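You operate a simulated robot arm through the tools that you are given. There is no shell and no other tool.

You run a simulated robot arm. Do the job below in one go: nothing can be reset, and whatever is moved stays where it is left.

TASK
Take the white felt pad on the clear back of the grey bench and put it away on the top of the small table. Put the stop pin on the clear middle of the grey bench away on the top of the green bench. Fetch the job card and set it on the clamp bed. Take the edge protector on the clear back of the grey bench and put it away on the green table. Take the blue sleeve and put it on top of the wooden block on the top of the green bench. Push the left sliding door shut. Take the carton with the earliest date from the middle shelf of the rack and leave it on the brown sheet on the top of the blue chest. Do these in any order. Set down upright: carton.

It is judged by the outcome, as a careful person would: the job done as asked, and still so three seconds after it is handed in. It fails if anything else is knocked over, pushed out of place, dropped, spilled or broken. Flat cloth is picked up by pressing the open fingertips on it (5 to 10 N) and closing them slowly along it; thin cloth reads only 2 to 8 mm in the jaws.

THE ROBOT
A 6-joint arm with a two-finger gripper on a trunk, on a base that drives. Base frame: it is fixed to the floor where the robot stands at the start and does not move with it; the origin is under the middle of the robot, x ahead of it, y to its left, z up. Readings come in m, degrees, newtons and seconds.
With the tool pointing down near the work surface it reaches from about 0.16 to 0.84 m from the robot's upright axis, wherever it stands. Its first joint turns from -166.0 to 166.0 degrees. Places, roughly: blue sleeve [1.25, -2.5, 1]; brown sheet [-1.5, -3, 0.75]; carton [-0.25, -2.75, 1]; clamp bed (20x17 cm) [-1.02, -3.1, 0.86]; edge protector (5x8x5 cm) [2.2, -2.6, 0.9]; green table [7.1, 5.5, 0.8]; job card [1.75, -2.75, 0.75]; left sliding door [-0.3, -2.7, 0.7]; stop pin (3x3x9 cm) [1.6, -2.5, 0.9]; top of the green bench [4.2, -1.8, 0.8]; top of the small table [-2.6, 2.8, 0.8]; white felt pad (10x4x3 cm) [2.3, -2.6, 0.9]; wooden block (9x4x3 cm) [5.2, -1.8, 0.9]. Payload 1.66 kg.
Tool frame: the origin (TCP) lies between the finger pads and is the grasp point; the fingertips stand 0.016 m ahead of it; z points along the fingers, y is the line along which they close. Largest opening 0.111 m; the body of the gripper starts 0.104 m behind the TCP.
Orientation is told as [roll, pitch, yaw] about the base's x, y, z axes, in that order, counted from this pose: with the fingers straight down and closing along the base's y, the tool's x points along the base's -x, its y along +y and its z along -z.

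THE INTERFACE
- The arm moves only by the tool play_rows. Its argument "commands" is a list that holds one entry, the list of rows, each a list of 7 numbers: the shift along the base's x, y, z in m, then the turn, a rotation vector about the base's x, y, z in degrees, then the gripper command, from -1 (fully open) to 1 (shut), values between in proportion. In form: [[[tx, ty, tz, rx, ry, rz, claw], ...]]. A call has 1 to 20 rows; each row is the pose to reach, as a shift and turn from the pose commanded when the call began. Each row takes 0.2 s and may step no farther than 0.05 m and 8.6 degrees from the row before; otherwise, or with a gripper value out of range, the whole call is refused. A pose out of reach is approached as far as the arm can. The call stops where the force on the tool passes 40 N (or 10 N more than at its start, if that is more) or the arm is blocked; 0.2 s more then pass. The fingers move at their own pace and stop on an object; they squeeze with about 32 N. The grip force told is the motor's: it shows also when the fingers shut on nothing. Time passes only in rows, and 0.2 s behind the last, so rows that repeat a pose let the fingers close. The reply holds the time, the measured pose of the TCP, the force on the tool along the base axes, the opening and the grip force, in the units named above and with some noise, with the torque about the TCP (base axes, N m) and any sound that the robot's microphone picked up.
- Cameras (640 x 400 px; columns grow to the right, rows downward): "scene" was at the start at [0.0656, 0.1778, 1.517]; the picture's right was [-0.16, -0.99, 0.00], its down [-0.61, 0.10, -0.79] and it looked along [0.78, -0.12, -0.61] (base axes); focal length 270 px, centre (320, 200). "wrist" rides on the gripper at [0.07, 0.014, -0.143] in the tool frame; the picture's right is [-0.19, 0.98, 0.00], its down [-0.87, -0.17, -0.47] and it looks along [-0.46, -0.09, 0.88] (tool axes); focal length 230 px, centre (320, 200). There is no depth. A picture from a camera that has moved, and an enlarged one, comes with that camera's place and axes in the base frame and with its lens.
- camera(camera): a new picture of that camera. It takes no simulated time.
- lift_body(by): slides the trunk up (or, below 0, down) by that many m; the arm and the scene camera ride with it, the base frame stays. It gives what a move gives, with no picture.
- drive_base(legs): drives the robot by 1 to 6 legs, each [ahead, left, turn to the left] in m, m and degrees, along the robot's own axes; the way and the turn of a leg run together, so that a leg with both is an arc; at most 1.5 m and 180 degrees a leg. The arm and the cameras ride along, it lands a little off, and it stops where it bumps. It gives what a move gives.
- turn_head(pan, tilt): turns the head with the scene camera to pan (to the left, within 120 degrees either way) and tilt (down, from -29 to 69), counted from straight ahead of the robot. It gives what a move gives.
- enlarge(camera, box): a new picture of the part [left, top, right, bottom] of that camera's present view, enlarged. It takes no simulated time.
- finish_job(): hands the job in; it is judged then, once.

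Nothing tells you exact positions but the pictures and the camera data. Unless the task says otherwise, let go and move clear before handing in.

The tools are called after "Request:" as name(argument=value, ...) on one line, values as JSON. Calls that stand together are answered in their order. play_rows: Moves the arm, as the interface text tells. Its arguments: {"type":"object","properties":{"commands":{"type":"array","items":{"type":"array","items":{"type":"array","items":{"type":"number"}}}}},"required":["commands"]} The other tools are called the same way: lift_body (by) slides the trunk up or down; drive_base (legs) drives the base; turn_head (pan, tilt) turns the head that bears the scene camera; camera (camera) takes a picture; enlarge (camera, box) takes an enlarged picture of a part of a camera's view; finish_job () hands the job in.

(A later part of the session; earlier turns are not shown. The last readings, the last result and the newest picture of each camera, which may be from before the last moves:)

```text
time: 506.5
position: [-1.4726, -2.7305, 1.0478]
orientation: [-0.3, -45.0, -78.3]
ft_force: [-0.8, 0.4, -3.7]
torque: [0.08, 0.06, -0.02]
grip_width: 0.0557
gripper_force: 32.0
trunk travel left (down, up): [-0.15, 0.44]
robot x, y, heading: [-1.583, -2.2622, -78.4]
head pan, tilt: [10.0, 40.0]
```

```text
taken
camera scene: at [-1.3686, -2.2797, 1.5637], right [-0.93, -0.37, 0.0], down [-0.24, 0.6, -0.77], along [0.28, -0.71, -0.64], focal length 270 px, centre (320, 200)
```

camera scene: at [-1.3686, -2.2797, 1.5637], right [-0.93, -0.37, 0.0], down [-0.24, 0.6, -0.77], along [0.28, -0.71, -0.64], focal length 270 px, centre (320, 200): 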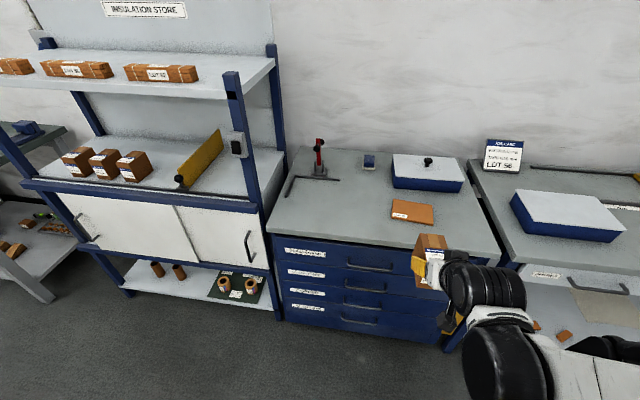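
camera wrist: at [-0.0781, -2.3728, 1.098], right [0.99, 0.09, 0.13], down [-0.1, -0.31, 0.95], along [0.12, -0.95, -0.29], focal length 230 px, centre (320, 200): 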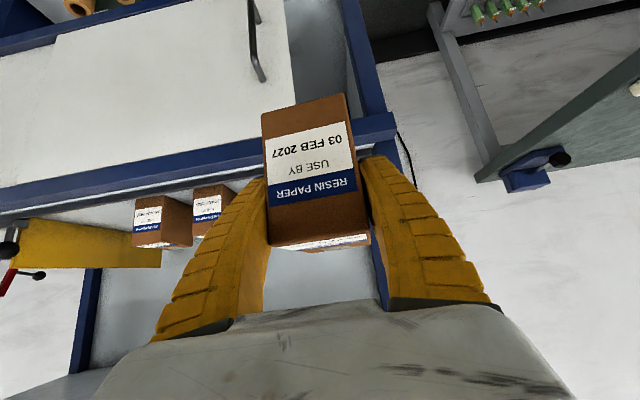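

The sheet is at about (-1.414,-3.125) and clear. I move ahead 0.15 m and bring the carton above it.

Request:
drive_base(legs=[[0.15, 0, 0]])

Request:
play_rows(commands=[[[0.005, -0.04, 0, 0, 0, 0, 1], [0.01, -0.08, 0, 0, 0, 0, 1], [0.014, -0.12, 0, 0, 0, 0, 1], [0.018, -0.16, 0, 0, 0, 0, 1], [0.022, -0.2, -0.01, 0, 0, 0, 1], [0.026, -0.238, -0.03, 0, 0, 0, 1], [0.026, -0.238, -0.06, 0, 0, 0, 1], [0.026, -0.238, -0.09, 0, 0, 0, 1]]])

Request:
camera(camera="scene")

Request:
camera(camera="wrist")

```text
time: 507.9
position: [-1.441, -2.8756, 1.0459]
orientation: [-0.3, -45.0, -78.2]
ft_force: [0.4, -0.6, -3.8]
torque: [0.07, 0.03, -0.03]
grip_width: 0.0557
gripper_force: 32.6
trunk travel left (down, up): [-0.15, 0.44]
robot x, y, heading: [-1.5515, -2.4047, -78.4]
head pan, tilt: [10.0, 40.0]
```

```text
time: 509.7
position: [-1.4157, -3.1126, 0.9561]
orientation: [-0.1, -44.9, -78.3]
ft_force: [0.6, -0.5, -3.9]
torque: [0.05, 0.01, 0.03]
grip_width: 0.0556
gripper_force: 32.4
trunk travel left (down, up): [-0.15, 0.44]
robot x, y, heading: [-1.5544, -2.403, -78.4]
head pan, tilt: [10.0, 40.0]
```

```text
taken
camera scene: at [-1.3385, -2.4245, 1.5636], right [-0.93, -0.37, 0.0], down [-0.24, 0.6, -0.77], along [0.28, -0.71, -0.64], focal length 270 px, centre (320, 200)
```

scene: 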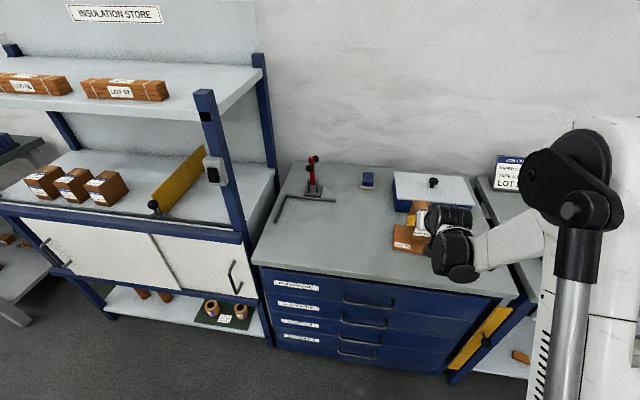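

```text
taken
camera wrist: at [-1.4338, -2.9625, 1.0084], right [0.99, 0.07, 0.13], down [-0.1, -0.31, 0.95], along [0.1, -0.95, -0.3], focal length 230 px, centre (320, 200)
```

wrist: 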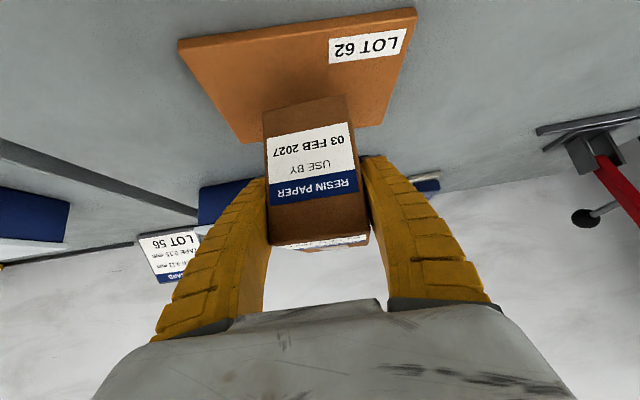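

The carton is centred over the sheet. I lower until it touches.

Request:
play_rows(commands=[[[0, 0, -0.01, 0, 0, 0, 1], [0, 0, -0.02, 0, 0, 0, 1], [0, 0, -0.03, 0, 0, 0, 1], [0, 0, -0.036, 0, 0, 0, 1]]])

Request:
camera(camera="wrist")

```text
time: 510.7
position: [-1.4133, -3.1129, 0.9219]
orientation: [-0.2, -45.3, -78.0]
ft_force: [4.6, -5.1, 25.6]
torque: [-0.22, 0.01, 0.34]
grip_width: 0.0564
gripper_force: 32.4
trunk travel left (down, up): [-0.15, 0.44]
robot x, y, heading: [-1.5519, -2.4024, -78.1]
head pan, tilt: [10.0, 40.0]
```

```text
taken
camera wrist: at [-1.4327, -2.9626, 0.9729], right [0.99, 0.07, 0.13], down [-0.11, -0.3, 0.95], along [0.1, -0.95, -0.29], focal length 230 px, centre (320, 200)
```

wrist: 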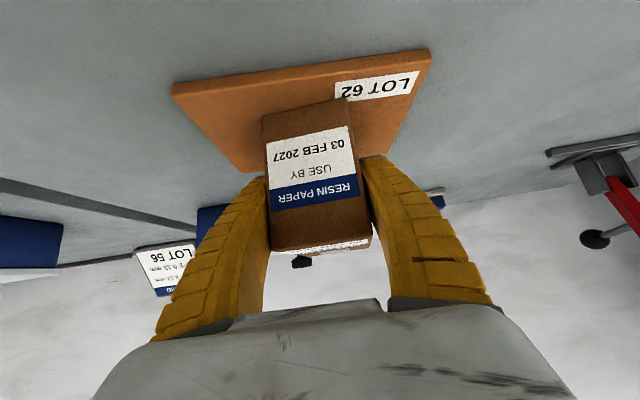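

Contact. I ease up a little to unload.

Request:
play_rows(commands=[[[0, 0, 0.002, 0, 0, 0, 1], [0, 0, 0.004, 0, 0, 0, 1], [0, 0, 0.004, 0, 0, 0, 1]]])

```text
time: 511.5
position: [-1.4159, -3.1136, 0.9237]
orientation: [-0.3, -44.9, -78.2]
ft_force: [0.0, 1.1, -2.4]
torque: [0.09, 0.0, 0.0]
grip_width: 0.0557
gripper_force: 32.0
trunk travel left (down, up): [-0.15, 0.44]
robot x, y, heading: [-1.5523, -2.4033, -78.1]
head pan, tilt: [10.0, 40.0]
```

Request:
play_rows(commands=[[[0, 0, -0.001, 0, 0, 0, 1], [0, 0, -0.0015, 0, 0, 0, 1], [0, 0, -0.0015, 0, 0, 0, 0.2], [0, 0, -0.0015, 0, 0, 0, -0.05], [0, 0, -0.0015, 0, 0, 0, -0.1], [0, 0, -0.0015, 0, 0, 0, -0.2], [0, 0, -0.0015, 0, 0, 0, -0.3], [0, 0, -0.0015, 0, 0, 0, -0.5], [0, 0, -0.0015, 0, 0, 0, -0.5]]])

Request:
camera(camera="wrist")

Request:
enlarge(camera="scene", box=[360, 160, 520, 290])

```text
time: 513.5
position: [-1.4159, -3.1138, 0.9228]
orientation: [-0.2, -45.1, -78.2]
ft_force: [-0.4, 0.2, -0.5]
torque: [-0.02, -0.02, -0.01]
grip_width: 0.0845
gripper_force: 1.1
trunk travel left (down, up): [-0.15, 0.44]
robot x, y, heading: [-1.5531, -2.4021, -78.2]
head pan, tilt: [10.0, 40.0]
```

```text
taken
camera wrist: at [-1.4337, -2.9631, 0.9743], right [0.99, 0.07, 0.13], down [-0.1, -0.31, 0.95], along [0.1, -0.95, -0.3], focal length 230 px, centre (320, 200)
```

wrist: 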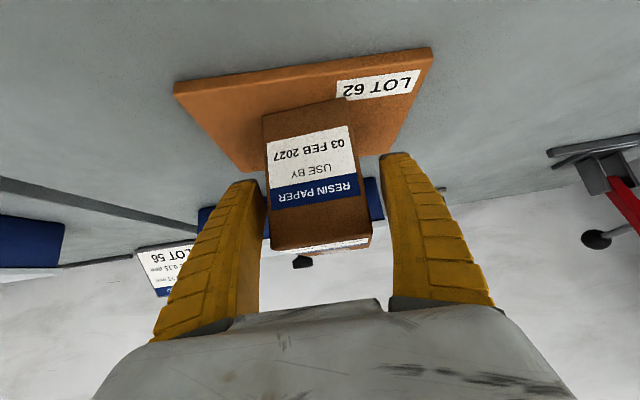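

```text
3.08 times, centred on (440, 225) of scene
camera zoom: at [-1.3386, -2.4239, 1.5637], right [-0.93, -0.37, 0.0], down [-0.24, 0.6, -0.77], along [0.28, -0.71, -0.64], focal length 831 px, centre (-49, 123)
```

zoom: 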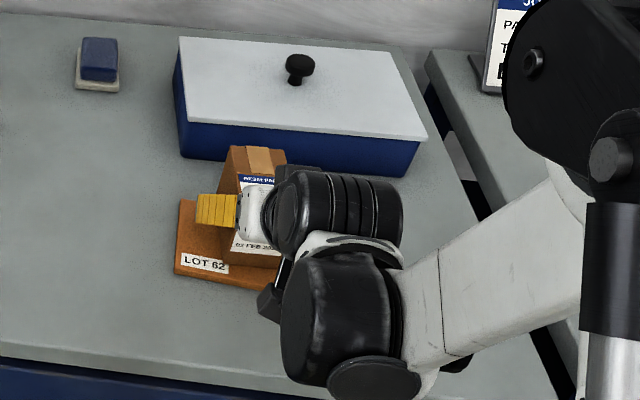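

The carton stands free on the sheet. I withdraw backward along the tool axis.

Request:
play_rows(commands=[[[-0.003, 0.014, 0.014, 0, 0, 0, -0.5], [-0.007, 0.035, 0.035, 0, 0, 0, -0.5], [-0.012, 0.06, 0.06, 0, 0, 0, -0.5], [-0.017, 0.085, 0.085, 0, 0, 0, -0.5], [-0.022, 0.11, 0.11, 0, 0, 0, -0.7], [-0.027, 0.135, 0.135, 0, 0, 0, -1], [-0.032, 0.165, 0.15, 0, 0, 0, -1], [-0.04, 0.205, 0.16, 0, 0, 0, -1]]])

Request:
camera(camera="wrist")

Request:
enlarge(camera="scene", box=[240, 120, 520, 310])

```text
time: 515.3
position: [-1.4566, -2.9071, 1.0816]
orientation: [-0.3, -45.0, -78.1]
ft_force: [0.0, -0.2, -0.3]
torque: [0.0, -0.01, 0.0]
grip_width: 0.111
gripper_force: 0.0
trunk travel left (down, up): [-0.15, 0.44]
robot x, y, heading: [-1.5524, -2.4047, -78.1]
head pan, tilt: [10.0, 40.0]
```

```text
taken
camera wrist: at [-1.4748, -2.7579, 1.1333], right [0.99, 0.07, 0.13], down [-0.1, -0.31, 0.95], along [0.1, -0.95, -0.29], focal length 230 px, centre (320, 200)
```

wrist: 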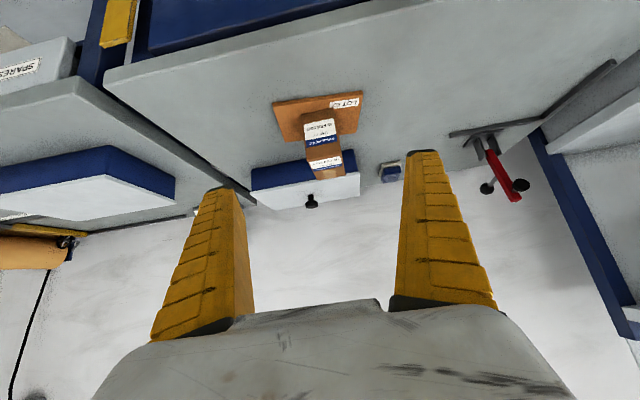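

```text
2.11 times, centred on (380, 215) of scene
camera zoom: at [-1.3388, -2.4227, 1.5638], right [-0.93, -0.37, 0.0], down [-0.24, 0.6, -0.77], along [0.28, -0.71, -0.64], focal length 568 px, centre (194, 168)
```

zoom: 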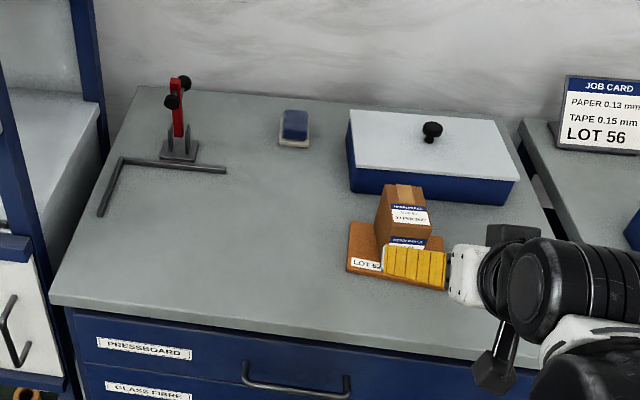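

The carton stands on the brown sheet. The clamp bed is the 20×17 cm area inside the L-rails, centre about (-1.007,-3.12). Now the door: I move back in front of the rack with closed fingers.

Request:
drive_base(legs=[[-0.17, 0, 0], [0, 1.15, 0]])

Request:
play_rows(commands=[[[0, 0, 0, 0, 0, 0, 0], [0, 0, 0, 0, 0, 0, 1], [0, 0, 0, 0, 0, 0, 1]]])

Request:
turn_head(pan=10, tilt=50)

Request:
camera(camera="scene")

Request:
camera(camera="wrist")

```text
time: 522.1
position: [-0.3832, -2.5241, 1.0821]
orientation: [-0.3, -45.0, -79.0]
ft_force: [-0.1, -0.1, 0.0]
torque: [-0.03, 0.03, -0.04]
grip_width: 0.111
gripper_force: 0.1
trunk travel left (down, up): [-0.15, 0.44]
robot x, y, heading: [-0.4735, -2.0169, -79.0]
head pan, tilt: [10.0, 40.0]
```

```text
time: 522.9
position: [-0.3843, -2.5237, 1.082]
orientation: [-0.2, -44.9, -78.9]
ft_force: [0.0, -0.1, -0.2]
torque: [0.02, -0.01, 0.01]
grip_width: 0.0
gripper_force: 28.5
trunk travel left (down, up): [-0.15, 0.44]
robot x, y, heading: [-0.4743, -2.0186, -78.9]
head pan, tilt: [10.0, 40.0]
```

```text
time: 523.6
position: [-0.3839, -2.524, 1.0831]
orientation: [-0.3, -45.0, -78.9]
ft_force: [0.0, -0.7, -0.3]
torque: [0.01, -0.04, -0.04]
grip_width: 0.0
gripper_force: 28.5
trunk travel left (down, up): [-0.15, 0.44]
robot x, y, heading: [-0.4738, -2.0193, -78.8]
head pan, tilt: [10.0, 50.0]
```

```text
taken
camera scene: at [-0.2628, -2.0322, 1.5496], right [-0.93, -0.36, 0.0], down [-0.27, 0.72, -0.64], along [0.23, -0.6, -0.77], focal length 270 px, centre (320, 200)
```

scene: 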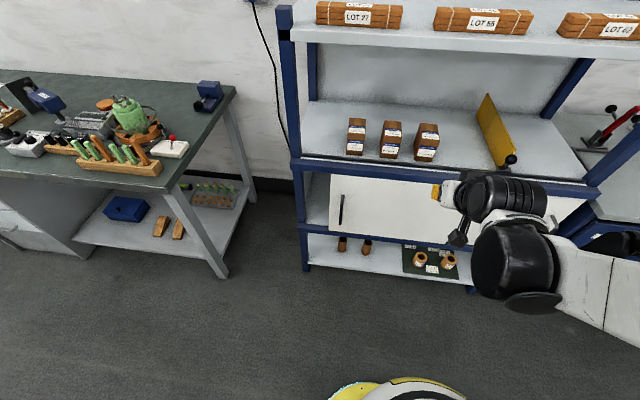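

```text
taken
camera wrist: at [-0.4004, -2.3731, 1.1329], right [0.99, 0.05, 0.13], down [-0.11, -0.3, 0.95], along [0.09, -0.95, -0.3], focal length 230 px, centre (320, 200)
```

wrist: 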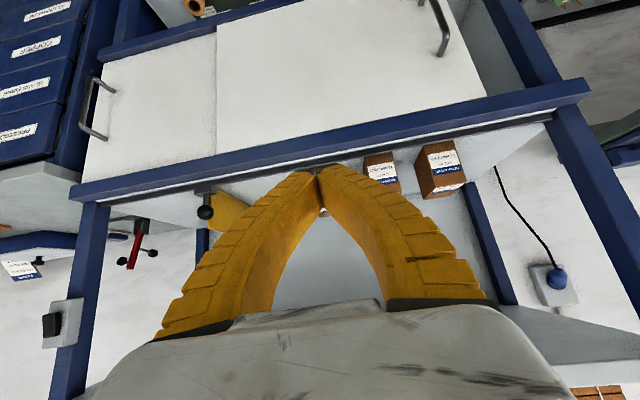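

Handle confirmed at about (-0.11,-2.66,0.73). I lower the closed fingers and bring them to the right-hand side of the handle.

Request:
play_rows(commands=[[[0, 0, -0.047, 0, 0, 0, 1], [0, 0, -0.094, 0, 0, 0, 1], [0, 0, -0.141, 0, 0, 0, 1], [0, 0, -0.188, 0, 0, 0, 1], [0, 0, -0.235, 0, 0, 0, 1], [0, 0, -0.282, 0, 0, 0, 1], [0.045, -0.015, -0.282, 0, 0, 0, 1], [0.09, -0.03, -0.282, 0, 0, 0, 1], [0.135, -0.045, -0.282, 0, 0, 0, 1], [0.18, -0.06, -0.282, 0, 0, 0, 1], [0.195, -0.075, -0.282, 0, 0, 0, 1]]])

Request:
camera(camera="wrist")

Request:
enlarge(camera="scene", box=[290, 120, 490, 280])

```text
time: 526.0
position: [-0.1625, -2.638, 0.833]
orientation: [-0.3, -45.0, -78.9]
ft_force: [-0.1, -0.6, 0.7]
torque: [0.01, 0.02, -0.01]
grip_width: 0.0
gripper_force: 28.4
out of reach, approached as far as the arm can: row 2, 3, 4, 5, 6, 7, 8, 9, 10, 11
trunk travel left (down, up): [-0.15, 0.44]
robot x, y, heading: [-0.4755, -2.0181, -79.1]
head pan, tilt: [10.0, 50.0]
```

```text
taken
camera wrist: at [-0.179, -2.4886, 0.8847], right [0.99, 0.05, 0.13], down [-0.11, -0.31, 0.95], along [0.09, -0.95, -0.3], focal length 230 px, centre (320, 200)
```

wrist: 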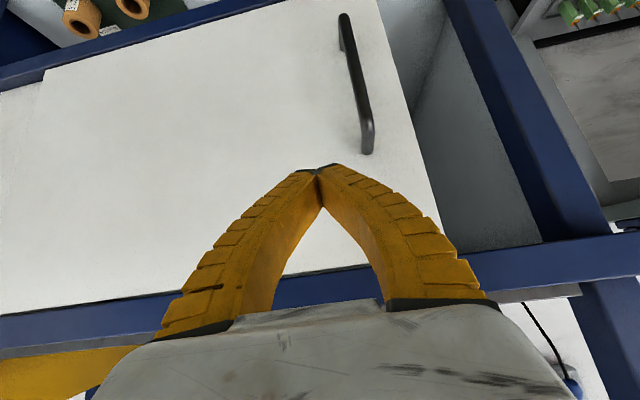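

```text
2.50 times, centred on (390, 200) of scene
camera zoom: at [-0.2628, -2.0322, 1.5495], right [-0.93, -0.36, 0.0], down [-0.27, 0.72, -0.64], along [0.23, -0.6, -0.77], focal length 675 px, centre (145, 200)
```

zoom: 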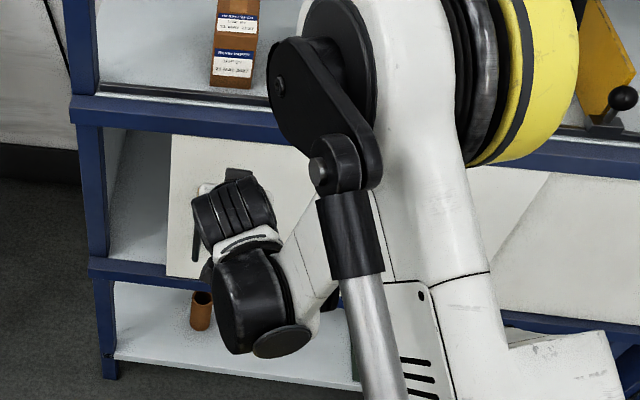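

The arm can't get low enough at this trunk height; nothing is touched. I lower the trunk 10 cm, which puts the fingertips just beside and in front of the handle.

Request:
lift_body(by=-0.1)

Request:
camera(camera="wrist")

Request:
camera(camera="scene")

```text
time: 527.4
position: [-0.1641, -2.6383, 0.7339]
orientation: [-0.3, -44.9, -78.9]
ft_force: [0.0, 0.4, 0.4]
torque: [0.02, -0.02, 0.02]
grip_width: 0.0
gripper_force: 28.9
trunk travel left (down, up): [-0.05, 0.54]
robot x, y, heading: [-0.4701, -2.0133, -79.0]
head pan, tilt: [10.0, 50.0]
```

```text
taken
camera wrist: at [-0.1795, -2.4887, 0.7851], right [0.99, 0.05, 0.13], down [-0.11, -0.31, 0.95], along [0.09, -0.95, -0.3], focal length 230 px, centre (320, 200)
```

wrist: 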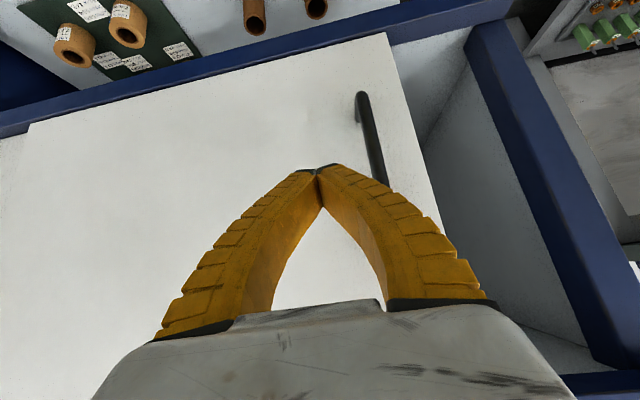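

```text
taken
camera scene: at [-0.2629, -2.0321, 1.4496], right [-0.93, -0.36, 0.0], down [-0.27, 0.72, -0.64], along [0.23, -0.6, -0.77], focal length 270 px, centre (320, 200)
```

scene: 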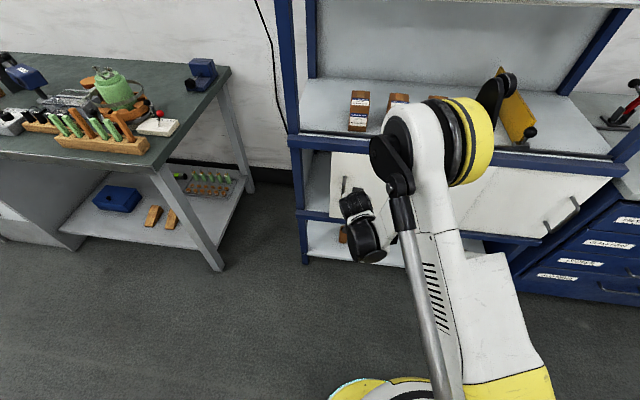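

The fingertip is right of the handle bar and about 2 cm in front of it. I advance 2.8 cm so it sits beside the bar, checking that it doesn't press on the door.

Request:
play_rows(commands=[[[0, 0, 0, 0, 0, 0, 1]]])

```text
time: 527.8
position: [-0.1636, -2.6384, 0.7338]
orientation: [-0.3, -44.8, -79.0]
ft_force: [0.5, -0.8, 0.3]
torque: [0.0, 0.01, -0.01]
grip_width: 0.0
gripper_force: 28.2
trunk travel left (down, up): [-0.05, 0.54]
robot x, y, heading: [-0.472, -2.0188, -79.3]
head pan, tilt: [10.0, 50.0]
```

Request:
play_rows(commands=[[[0.002, -0.01, 0, 0, 0, 0, 1], [0.004, -0.02, 0, 0, 0, 0, 1], [0.0056, -0.0275, 0, 0, 0, 0, 1]]])

Request:
camera(camera="wrist")

```text
time: 528.6
position: [-0.1572, -2.6663, 0.7333]
orientation: [-0.4, -44.9, -79.0]
ft_force: [0.1, 0.4, 0.3]
torque: [-0.01, -0.01, 0.02]
grip_width: 0.0
gripper_force: 28.4
trunk travel left (down, up): [-0.05, 0.54]
robot x, y, heading: [-0.4721, -2.0167, -79.0]
head pan, tilt: [10.0, 50.0]
```

```text
taken
camera wrist: at [-0.174, -2.5166, 0.7846], right [0.99, 0.05, 0.13], down [-0.11, -0.31, 0.95], along [0.09, -0.95, -0.3], focal length 230 px, centre (320, 200)
```

wrist: 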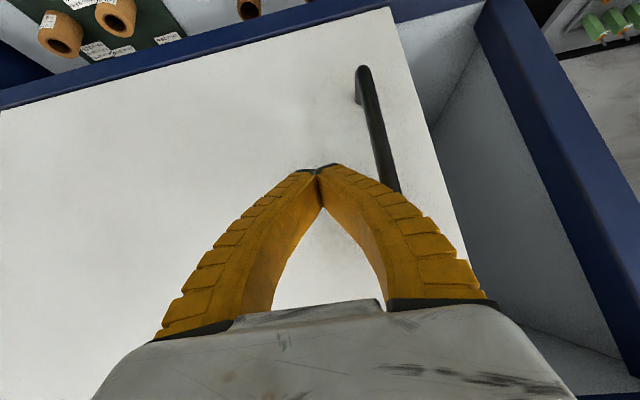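

No contact with the door face. Now I push sideways along the rack (toward +x) in steps.

Request:
play_rows(commands=[[[0.0098, 0.002, 0, 0, 0, 0, 1], [0.0196, 0.004, 0, 0, 0, 0, 1], [0.0294, 0.006, 0, 0, 0, 0, 1], [0.0391, 0.0082, 0, 0, 0, 0, 1], [0.0489, 0.0103, 0, 0, 0, 0, 1]]])

Request:
camera(camera="wrist")

```text
time: 529.8
position: [-0.1077, -2.6557, 0.7326]
orientation: [-0.3, -45.0, -78.9]
ft_force: [-0.1, 0.5, 0.1]
torque: [0.01, -0.01, 0.01]
grip_width: 0.0
gripper_force: 28.6
trunk travel left (down, up): [-0.05, 0.54]
robot x, y, heading: [-0.4736, -2.0167, -78.8]
head pan, tilt: [10.0, 50.0]
```

```text
taken
camera wrist: at [-0.1239, -2.5056, 0.7841], right [0.99, 0.05, 0.13], down [-0.11, -0.31, 0.95], along [0.09, -0.95, -0.3], focal length 230 px, centre (320, 200)
```

wrist: 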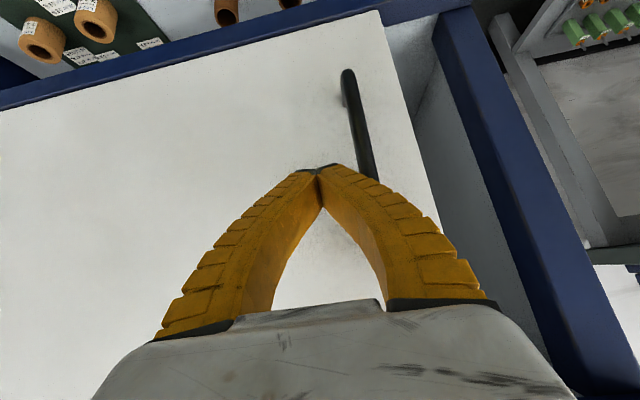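

The handle is now being pushed and the door slides. I continue.

Request:
play_rows(commands=[[[0.0098, 0.0021, 0, 0, 0, 0, 1], [0.0196, 0.0041, 0, 0, 0, 0, 1], [0.0294, 0.0062, 0, 0, 0, 0, 1], [0.0391, 0.0083, 0, 0, 0, 0, 1]]])

Request:
camera(camera="wrist")

```text
time: 530.8
position: [-0.0691, -2.645, 0.7331]
orientation: [-0.3, -44.9, -79.0]
ft_force: [0.3, -0.8, 0.3]
torque: [-0.02, 0.0, 0.0]
grip_width: 0.0
gripper_force: 28.4
trunk travel left (down, up): [-0.05, 0.54]
robot x, y, heading: [-0.4741, -2.016, -78.7]
head pan, tilt: [10.0, 50.0]
```

```text
taken
camera wrist: at [-0.0853, -2.4959, 0.7847], right [0.99, 0.05, 0.13], down [-0.11, -0.31, 0.95], along [0.09, -0.95, -0.3], focal length 230 px, centre (320, 200)
```

wrist: 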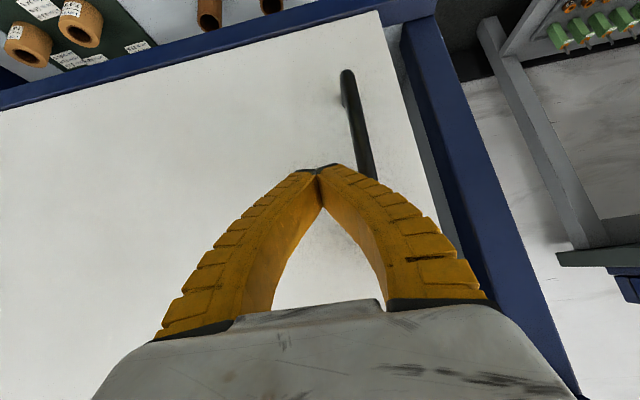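

The gap to the post is nearly closed. I keep pushing in small steps until the door meets its stop.

Request:
play_rows(commands=[[[0.005, 0.0011, 0, 0, 0, 0, 1], [0.01, 0.0021, 0, 0, 0, 0, 1], [0.015, 0.0032, 0, 0, 0, 0, 1], [0.02, 0.0042, 0, 0, 0, 0, 1]]])

Request:
camera(camera="wrist")

```text
time: 531.8
position: [-0.0493, -2.6432, 0.7349]
orientation: [-0.3, -44.9, -78.9]
ft_force: [-1.0, 0.5, 1.3]
torque: [-0.01, -0.05, 0.04]
grip_width: 0.0002
gripper_force: 28.1
trunk travel left (down, up): [-0.05, 0.54]
robot x, y, heading: [-0.4739, -2.0168, -79.1]
head pan, tilt: [10.0, 50.0]
```

```text
taken
camera wrist: at [-0.0663, -2.4933, 0.7846], right [0.99, 0.05, 0.13], down [-0.11, -0.31, 0.95], along [0.09, -0.95, -0.3], focal length 230 px, centre (320, 200)
```

wrist: 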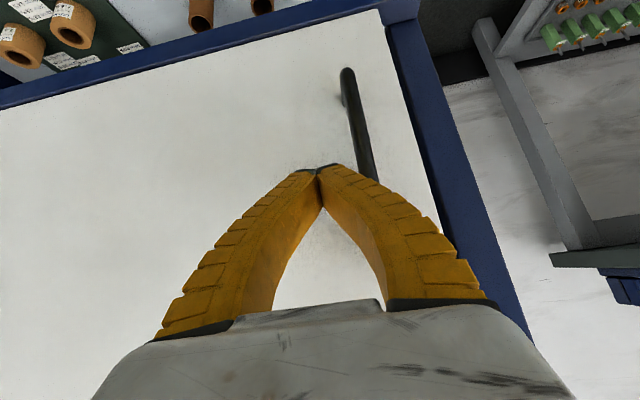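

Request:
play_rows(commands=[[[0.003, 0.0006, 0, 0, 0, 0, 1], [0.006, 0.0013, 0, 0, 0, 0, 1], [0.009, 0.0019, 0, 0, 0, 0, 1], [0.012, 0.0025, 0, 0, 0, 0, 1]]])

Request:
camera(camera="wrist")

```text
time: 532.8
position: [-0.0386, -2.6411, 0.7329]
orientation: [-0.3, -44.9, -78.8]
ft_force: [-0.8, 0.0, 0.0]
torque: [-0.01, 0.01, 0.01]
grip_width: 0.0001
gripper_force: 28.2
trunk travel left (down, up): [-0.05, 0.54]
robot x, y, heading: [-0.4726, -2.0182, -79.2]
head pan, tilt: [10.0, 50.0]
```

```text
taken
camera wrist: at [-0.0541, -2.4907, 0.785], right [0.99, 0.05, 0.13], down [-0.11, -0.31, 0.95], along [0.09, -0.95, -0.3], focal length 230 px, centre (320, 200)
```

wrist: 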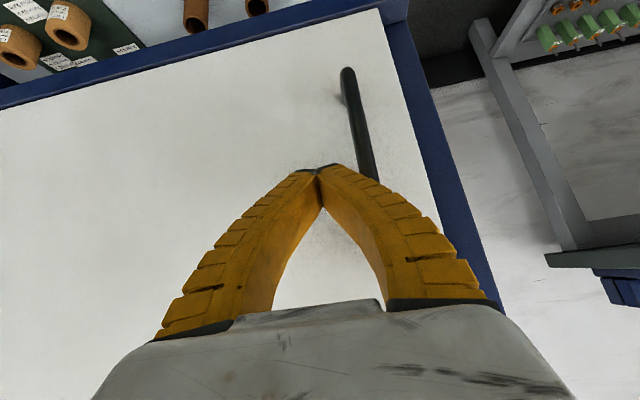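

The door's edge is just reaching the post and still moves freely. By comparison, the right door overlaps its post when shut, so I push on gently until I feel a stop.

Request:
play_rows(commands=[[[0.003, 0.0006, 0, 0, 0, 0, 1], [0.006, 0.0013, 0, 0, 0, 0, 1], [0.009, 0.0019, 0, 0, 0, 0, 1], [0.012, 0.0025, 0, 0, 0, 0, 1]]])

Request:
camera(camera="wrist")

Request:
enlarge(camera="scene", box=[270, 110, 470, 270])

```text
time: 533.8
position: [-0.0247, -2.6369, 0.7331]
orientation: [-0.3, -44.8, -78.8]
ft_force: [-3.1, 2.3, -0.9]
torque: [-0.08, -0.01, 0.08]
grip_width: 0.0
gripper_force: 28.5
trunk travel left (down, up): [-0.05, 0.54]
robot x, y, heading: [-0.4725, -2.0192, -78.9]
head pan, tilt: [10.0, 50.0]
```

```text
taken
camera wrist: at [-0.0419, -2.4872, 0.7849], right [0.99, 0.05, 0.13], down [-0.11, -0.31, 0.95], along [0.09, -0.95, -0.3], focal length 230 px, centre (320, 200)
```

wrist: 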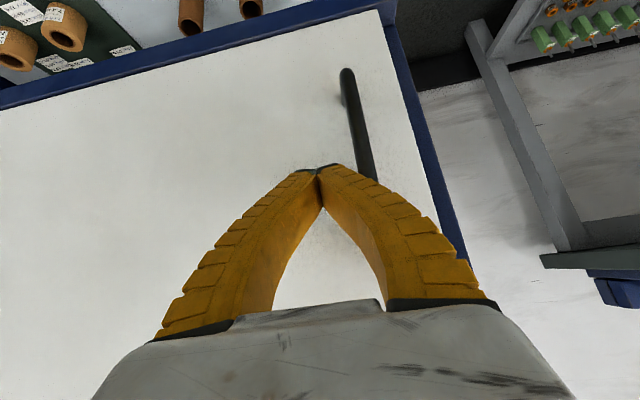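

```text
2.50 times, centred on (370, 190) of scene
camera zoom: at [-0.263, -2.032, 1.4495], right [-0.93, -0.36, 0.0], down [-0.27, 0.72, -0.64], along [0.23, -0.6, -0.77], focal length 675 px, centre (195, 225)
```

zoom: 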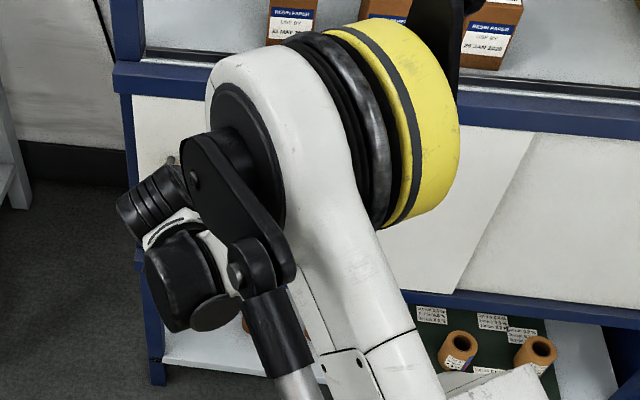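

Request:
play_rows(commands=[[[0.003, 0.0006, 0, 0, 0, 0, 1], [0.006, 0.0013, 0, 0, 0, 0, 1]]])

Request:
camera(camera="wrist")

```text
time: 534.4
position: [-0.0204, -2.6373, 0.734]
orientation: [-0.4, -44.9, -79.1]
ft_force: [-1.3, 1.4, 0.8]
torque: [-0.04, -0.03, 0.04]
grip_width: 0.0001
gripper_force: 28.6
trunk travel left (down, up): [-0.05, 0.54]
robot x, y, heading: [-0.4714, -2.0173, -79.1]
head pan, tilt: [10.0, 50.0]
```

```text
taken
camera wrist: at [-0.0356, -2.4867, 0.7849], right [0.99, 0.05, 0.13], down [-0.11, -0.31, 0.95], along [0.09, -0.95, -0.3], focal length 230 px, centre (320, 200)
```

wrist: 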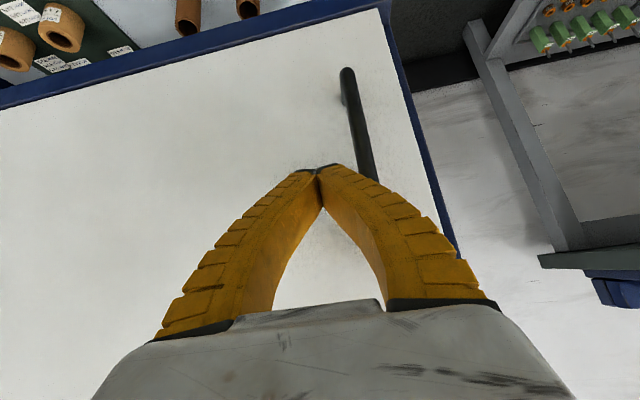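

The door still slides and now begins to overlap the post. I draw the hand back and look at both ends of the doors before going on.

Request:
play_rows(commands=[[[-0.01, -0.002, 0, 0, 0, 0, 1], [-0.02, 0.02, 0, 0, 0, 0, 1], [-0.03, 0.06, 0.01, 0, 0, 0, 1], [-0.04, 0.1, 0.03, 0, 0, 0, 1], [-0.06, 0.13, 0.06, 0, 0, 0, 1], [-0.09, 0.14, 0.09, 0, 0, 0, 1], [-0.13, 0.14, 0.11, 0, 0, 0, 1], [-0.17, 0.14, 0.13, 0, 0, 0, 1], [-0.21, 0.14, 0.15, 0, 0, 0, 1], [-0.25, 0.14, 0.17, 0, 0, 0, 1]]])

Request:
camera(camera="scene")

Request:
camera(camera="wrist")

```text
time: 536.6
position: [-0.2718, -2.4962, 0.906]
orientation: [-0.4, -45.0, -79.0]
ft_force: [0.5, -0.3, 0.3]
torque: [0.0, 0.01, -0.03]
grip_width: 0.0
gripper_force: 28.9
trunk travel left (down, up): [-0.05, 0.54]
robot x, y, heading: [-0.4754, -2.0207, -78.9]
head pan, tilt: [10.0, 50.0]
```

```text
taken
camera scene: at [-0.2631, -2.0318, 1.4496], right [-0.93, -0.36, 0.0], down [-0.27, 0.72, -0.64], along [0.23, -0.6, -0.77], focal length 270 px, centre (320, 200)
```

scene: 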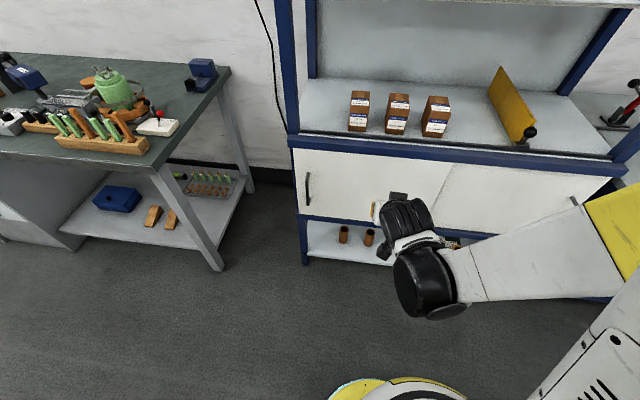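

```text
taken
camera wrist: at [-0.2875, -2.3464, 0.9571], right [0.99, 0.05, 0.13], down [-0.11, -0.31, 0.95], along [0.09, -0.95, -0.3], focal length 230 px, centre (320, 200)
```

wrist: 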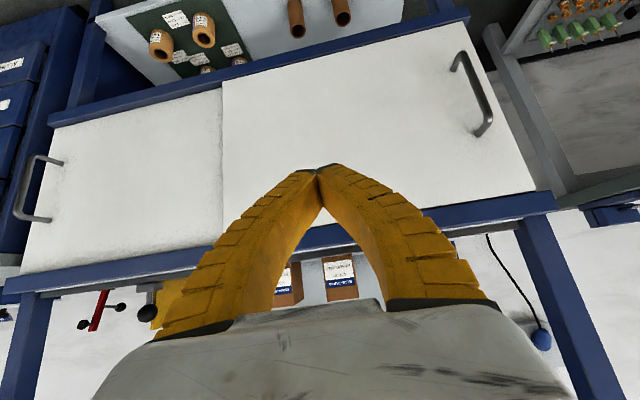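

Request:
enlarge(camera="scene", box=[270, 120, 370, 270])

Request:
enlarge(camera="wrist", box=[0, 0, 640, 340])

Request:
turn_head(pan=-20, tilt=45)

Request:
camera(camera="scene")

```text
2.67 times, centred on (320, 195) of scene
camera zoom: at [-0.2631, -2.0318, 1.4496], right [-0.93, -0.36, 0.0], down [-0.27, 0.72, -0.64], along [0.23, -0.6, -0.77], focal length 720 px, centre (320, 213)
```

zoom: 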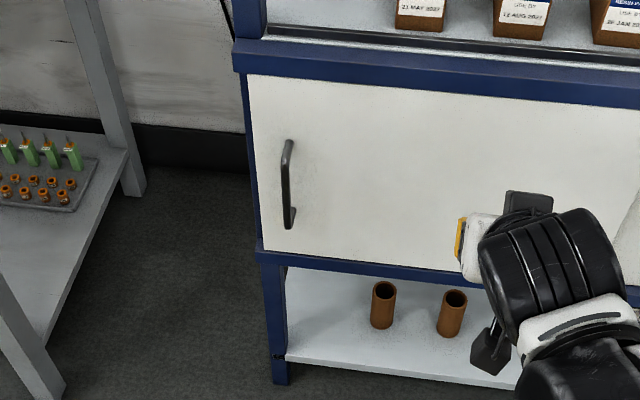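

```text
1.00 times, centred on (320, 170) of wrist (not enlarged: the box is as wide or as high as the picture)
camera zoom: at [-0.2875, -2.3464, 0.9571], right [0.99, 0.05, 0.13], down [-0.11, -0.31, 0.95], along [0.09, -0.95, -0.3], focal length 230 px, centre (320, 230)
```

zoom: 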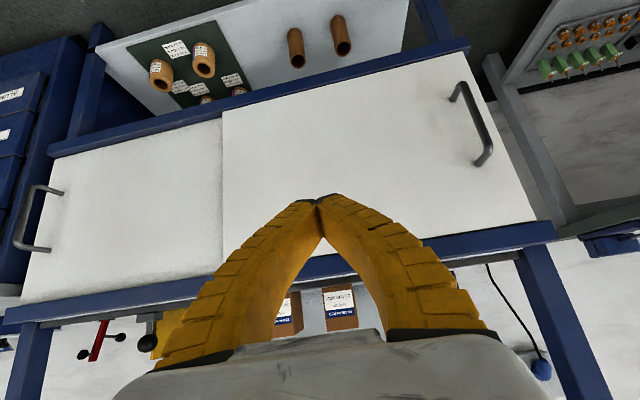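

```text
time: 537.5
position: [-0.2711, -2.497, 0.9062]
orientation: [-0.3, -44.9, -78.9]
ft_force: [-0.8, -0.6, -0.5]
torque: [-0.01, 0.01, 0.01]
grip_width: 0.0
gripper_force: 29.4
trunk travel left (down, up): [-0.05, 0.54]
robot x, y, heading: [-0.473, -2.0175, -78.8]
head pan, tilt: [-20.0, 45.0]
```

```text
taken
camera scene: at [-0.3031, -2.0405, 1.4564], right [-0.99, 0.16, 0.0], down [0.11, 0.7, -0.71], along [-0.11, -0.7, -0.71], focal length 270 px, centre (320, 200)
```

scene: 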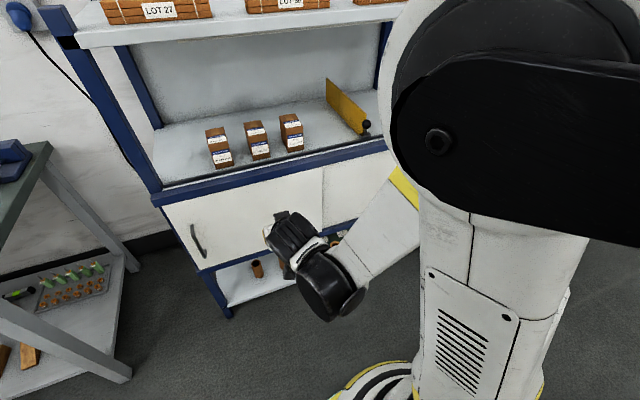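

Both doors now look nearly symmetric at their ends, but I felt no firm stop. I go back to the handle and push gently a little further to find the stop.

Request:
play_rows(commands=[[[0.04, 0, -0.02, 0, 0, 0, 1], [0.08, 0, -0.04, 0, 0, 0, 1], [0.12, 0, -0.06, 0, 0, 0, 1], [0.16, 0, -0.08, 0, 0, 0, 1], [0.19, -0.01, -0.11, 0, 0, 0, 1], [0.205, -0.04, -0.14, 0, 0, 0, 1], [0.21, -0.08, -0.16, 0, 0, 0, 1], [0.215, -0.12, -0.17, 0, 0, 0, 1], [0.22, -0.143, -0.17, 0, 0, 0, 1], [0.235, -0.142, -0.17, 0, 0, 0, 1], [0.245, -0.14, -0.17, 0, 0, 0, 1], [0.25, -0.139, -0.17, 0, 0, 0, 1]]])

Request:
camera(camera="wrist")

```text
time: 540.1
position: [-0.0192, -2.6389, 0.7341]
orientation: [-0.3, -45.0, -79.1]
ft_force: [-1.4, -0.7, -0.3]
torque: [0.0, -0.01, -0.02]
grip_width: 0.0
gripper_force: 28.7
trunk travel left (down, up): [-0.05, 0.54]
robot x, y, heading: [-0.472, -2.0167, -79.0]
head pan, tilt: [-20.0, 45.0]
```

```text
taken
camera wrist: at [-0.0358, -2.4877, 0.785], right [0.99, 0.05, 0.13], down [-0.11, -0.31, 0.95], along [0.09, -0.95, -0.3], focal length 230 px, centre (320, 200)
```

wrist: 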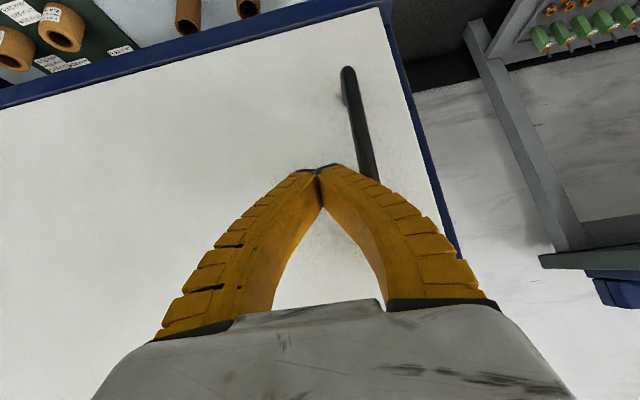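

Request:
play_rows(commands=[[[0.003, 0.0006, 0, 0, 0, 0, 1], [0.006, 0.0013, 0, 0, 0, 0, 1], [0.008, 0.0017, 0, 0, 0, 0, 1]]])

Request:
camera(camera="wrist")

```text
time: 540.9
position: [-0.0113, -2.635, 0.7329]
orientation: [-0.3, -44.9, -78.9]
ft_force: [-2.0, 0.6, 1.7]
torque: [0.01, -0.01, 0.03]
grip_width: 0.0001
gripper_force: 28.2
trunk travel left (down, up): [-0.05, 0.54]
robot x, y, heading: [-0.4733, -2.0178, -79.0]
head pan, tilt: [-20.0, 45.0]
```

```text
taken
camera wrist: at [-0.0277, -2.4846, 0.7843], right [0.99, 0.05, 0.13], down [-0.11, -0.31, 0.95], along [0.09, -0.95, -0.3], focal length 230 px, centre (320, 200)
```

wrist: 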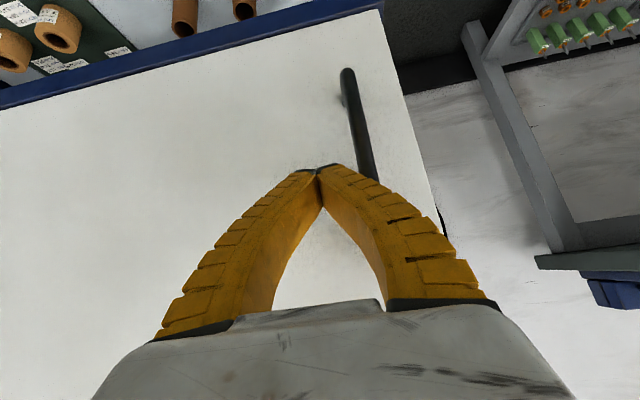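

Still sliding with little resistance. I continue in 3 mm steps, expecting the end stop about where the right door ends on its post.

Request:
play_rows(commands=[[[0.003, 0.0006, 0, 0, 0, 0, 1], [0.006, 0.0013, 0, 0, 0, 0, 1]]])

Request:
play_rows(commands=[[[0.003, 0.0006, 0, 0, 0, 0, 1], [0.006, 0.0013, 0, 0, 0, 0, 1]]])

Request:
camera(camera="wrist")

```text
time: 541.5
position: [-0.006, -2.6333, 0.7343]
orientation: [-0.3, -44.8, -78.9]
ft_force: [-1.6, 0.0, -1.6]
torque: [-0.04, -0.03, 0.06]
grip_width: 0.0
gripper_force: 28.3
trunk travel left (down, up): [-0.05, 0.54]
robot x, y, heading: [-0.4739, -2.0158, -79.1]
head pan, tilt: [-20.0, 45.0]
```

```text
time: 542.1
position: [-0.0025, -2.6336, 0.7328]
orientation: [-0.3, -44.7, -79.1]
ft_force: [-12.7, -5.6, -6.8]
torque: [0.04, -0.13, 0.01]
grip_width: 0.0
gripper_force: 27.3
trunk travel left (down, up): [-0.05, 0.54]
robot x, y, heading: [-0.4683, -2.0201, -79.1]
head pan, tilt: [-20.0, 45.0]
```

```text
taken
camera wrist: at [-0.0172, -2.4838, 0.7842], right [0.99, 0.05, 0.13], down [-0.11, -0.31, 0.95], along [0.09, -0.95, -0.3], focal length 230 px, centre (320, 200)
```

wrist: 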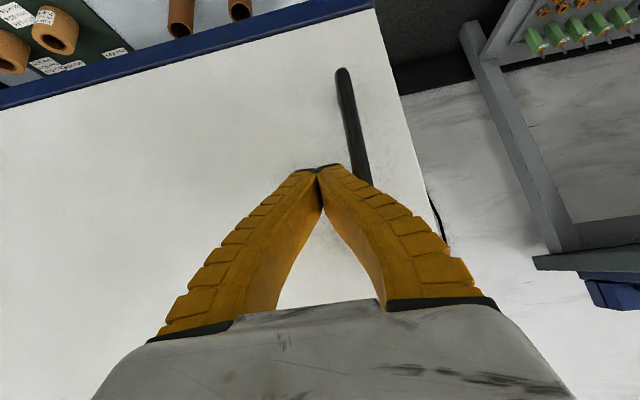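

Resistance has risen to 13 N – the stop. One more small nudge to confirm, then I withdraw.

Request:
play_rows(commands=[[[0.002, 0.0004, 0, 0, 0, 0, 1], [0.003, 0.0006, 0, 0, 0, 0, 1]]])

Request:
play_rows(commands=[[[-0.005, -0.001, 0, 0, 0, 0, 1], [-0.015, -0.002, 0, 0, 0, 0, 1], [-0.025, 0.01, 0, 0, 0, 0, 1], [-0.035, 0.05, 0.01, 0, 0, 0, 1], [-0.045, 0.09, 0.03, 0, 0, 0, 1], [-0.065, 0.12, 0.06, 0, 0, 0, 1], [-0.095, 0.13, 0.09, 0, 0, 0, 1], [-0.135, 0.13, 0.11, 0, 0, 0, 1], [-0.175, 0.13, 0.13, 0, 0, 0, 1], [-0.215, 0.13, 0.15, 0, 0, 0, 1], [-0.255, 0.13, 0.17, 0, 0, 0, 1]]])

Request:
camera(camera="wrist")

```text
time: 542.7
position: [0.0009, -2.6332, 0.7327]
orientation: [-0.4, -44.8, -79.0]
ft_force: [-19.4, -10.5, -11.7]
torque: [0.12, -0.25, 0.02]
grip_width: 0.0
gripper_force: 27.1
trunk travel left (down, up): [-0.05, 0.54]
robot x, y, heading: [-0.4738, -2.0188, -79.1]
head pan, tilt: [-20.0, 45.0]
```

```text
time: 545.1
position: [-0.2523, -2.5025, 0.9052]
orientation: [-0.3, -45.0, -79.0]
ft_force: [0.8, 0.5, 0.2]
torque: [0.0, 0.02, -0.04]
grip_width: 0.0
gripper_force: 29.1
trunk travel left (down, up): [-0.05, 0.54]
robot x, y, heading: [-0.4737, -2.0163, -79.1]
head pan, tilt: [-20.0, 45.0]
```

```text
taken
camera wrist: at [-0.2691, -2.3519, 0.9556], right [0.99, 0.05, 0.13], down [-0.11, -0.31, 0.95], along [0.09, -0.95, -0.3], focal length 230 px, centre (320, 200)
```

wrist: 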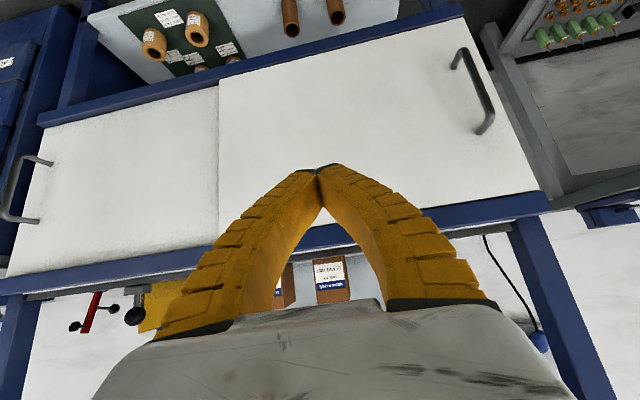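

The left door is shut against its stop. Now for the job card: I raise and straighten the arm, restore the trunk height, and drive toward the grey bench.

Request:
play_rows(commands=[[[-0.002, 0.012, 0.03, 0, 0, 0, 1], [-0.004, 0.024, 0.06, 7, 1.4, 0, 1], [-0.006, 0.036, 0.09, 14, 2.7, 0, 1], [-0.008, 0.048, 0.12, 21, 4.1, 0, 1], [-0.01, 0.06, 0.15, 28, 5.4, 0, 1], [-0.013, 0.07, 0.18, 36, 7, 0, 1], [-0.016, 0.08, 0.2, 44.2, 8.6, 0, 1], [-0.016, 0.08, 0.2, 44.2, 8.6, 0, -1]]])

Request:
lift_body(by=0.05)

Request:
turn_head(pan=60, tilt=35)

Request:
camera(camera="scene")

```text
time: 546.9
position: [-0.2669, -2.4213, 1.1025]
orientation: [-0.2, 0.3, -78.9]
ft_force: [0.1, -0.7, 0.4]
torque: [0.02, 0.01, -0.03]
grip_width: 0.1109
gripper_force: 0.0
trunk travel left (down, up): [-0.05, 0.54]
robot x, y, heading: [-0.4705, -2.019, -79.1]
head pan, tilt: [-20.0, 45.0]
```

```text
time: 547.9
position: [-0.2675, -2.4207, 1.1527]
orientation: [-0.3, 0.1, -78.9]
ft_force: [0.7, -0.4, 0.2]
torque: [0.02, -0.01, -0.02]
grip_width: 0.1107
gripper_force: 0.1
trunk travel left (down, up): [-0.1, 0.49]
robot x, y, heading: [-0.4687, -2.016, -79.1]
head pan, tilt: [-20.0, 45.0]
```

```text
time: 549.4
position: [-0.267, -2.4218, 1.1523]
orientation: [-0.2, 0.1, -79.0]
ft_force: [-0.2, -0.2, 0.6]
torque: [-0.01, 0.0, 0.0]
grip_width: 0.111
gripper_force: 0.1
trunk travel left (down, up): [-0.1, 0.49]
robot x, y, heading: [-0.4737, -2.0183, -79.2]
head pan, tilt: [60.0, 35.0]
```

```text
taken
camera scene: at [-0.2072, -1.989, 1.5212], right [-0.33, -0.94, 0.0], down [-0.54, 0.19, -0.82], along [0.77, -0.27, -0.57], focal length 270 px, centre (320, 200)
```

scene: 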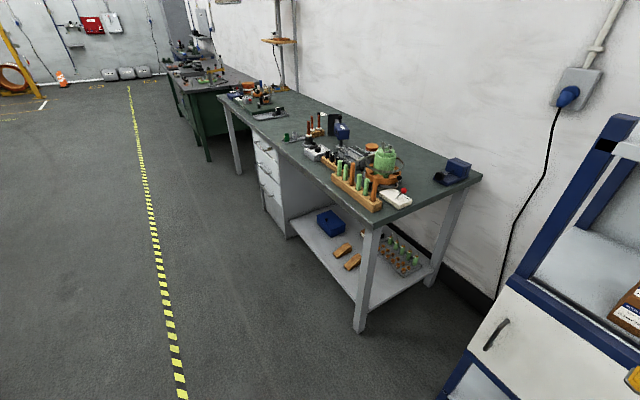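

The way along the grey bench is clear. I drive to a spot in front of the job card.

Request:
drive_base(legs=[[-0.1, 1.0, 0], [-0.1, 1.0, 1.6]])

Request:
turn_head(pan=5, tilt=38)

Request:
camera(camera="scene")

```text
time: 559.4
position: [1.6702, -1.8525, 1.1516]
orientation: [-0.2, 0.1, -78.9]
ft_force: [-0.6, -0.1, 0.8]
torque: [-0.01, 0.0, -0.01]
grip_width: 0.1108
gripper_force: 0.2
trunk travel left (down, up): [-0.1, 0.49]
robot x, y, heading: [1.4634, -1.4506, -79.1]
head pan, tilt: [60.0, 35.0]
```

```text
time: 560.7
position: [1.6698, -1.8519, 1.1521]
orientation: [-0.2, 0.2, -78.9]
ft_force: [-0.5, 0.3, 0.2]
torque: [0.03, -0.01, 0.0]
grip_width: 0.1112
gripper_force: 0.0
trunk travel left (down, up): [-0.1, 0.49]
robot x, y, heading: [1.4665, -1.4477, -79.1]
head pan, tilt: [5.0, 38.0]
```

```text
taken
camera scene: at [1.6704, -1.4744, 1.5167], right [-0.96, -0.28, 0.0], down [-0.17, 0.59, -0.79], along [0.22, -0.76, -0.62], focal length 270 px, centre (320, 200)
```

scene: 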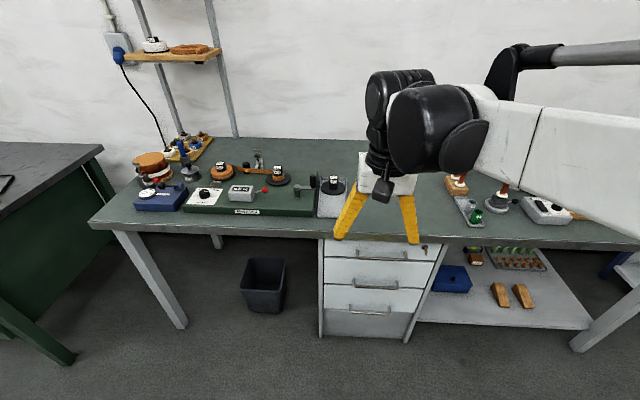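

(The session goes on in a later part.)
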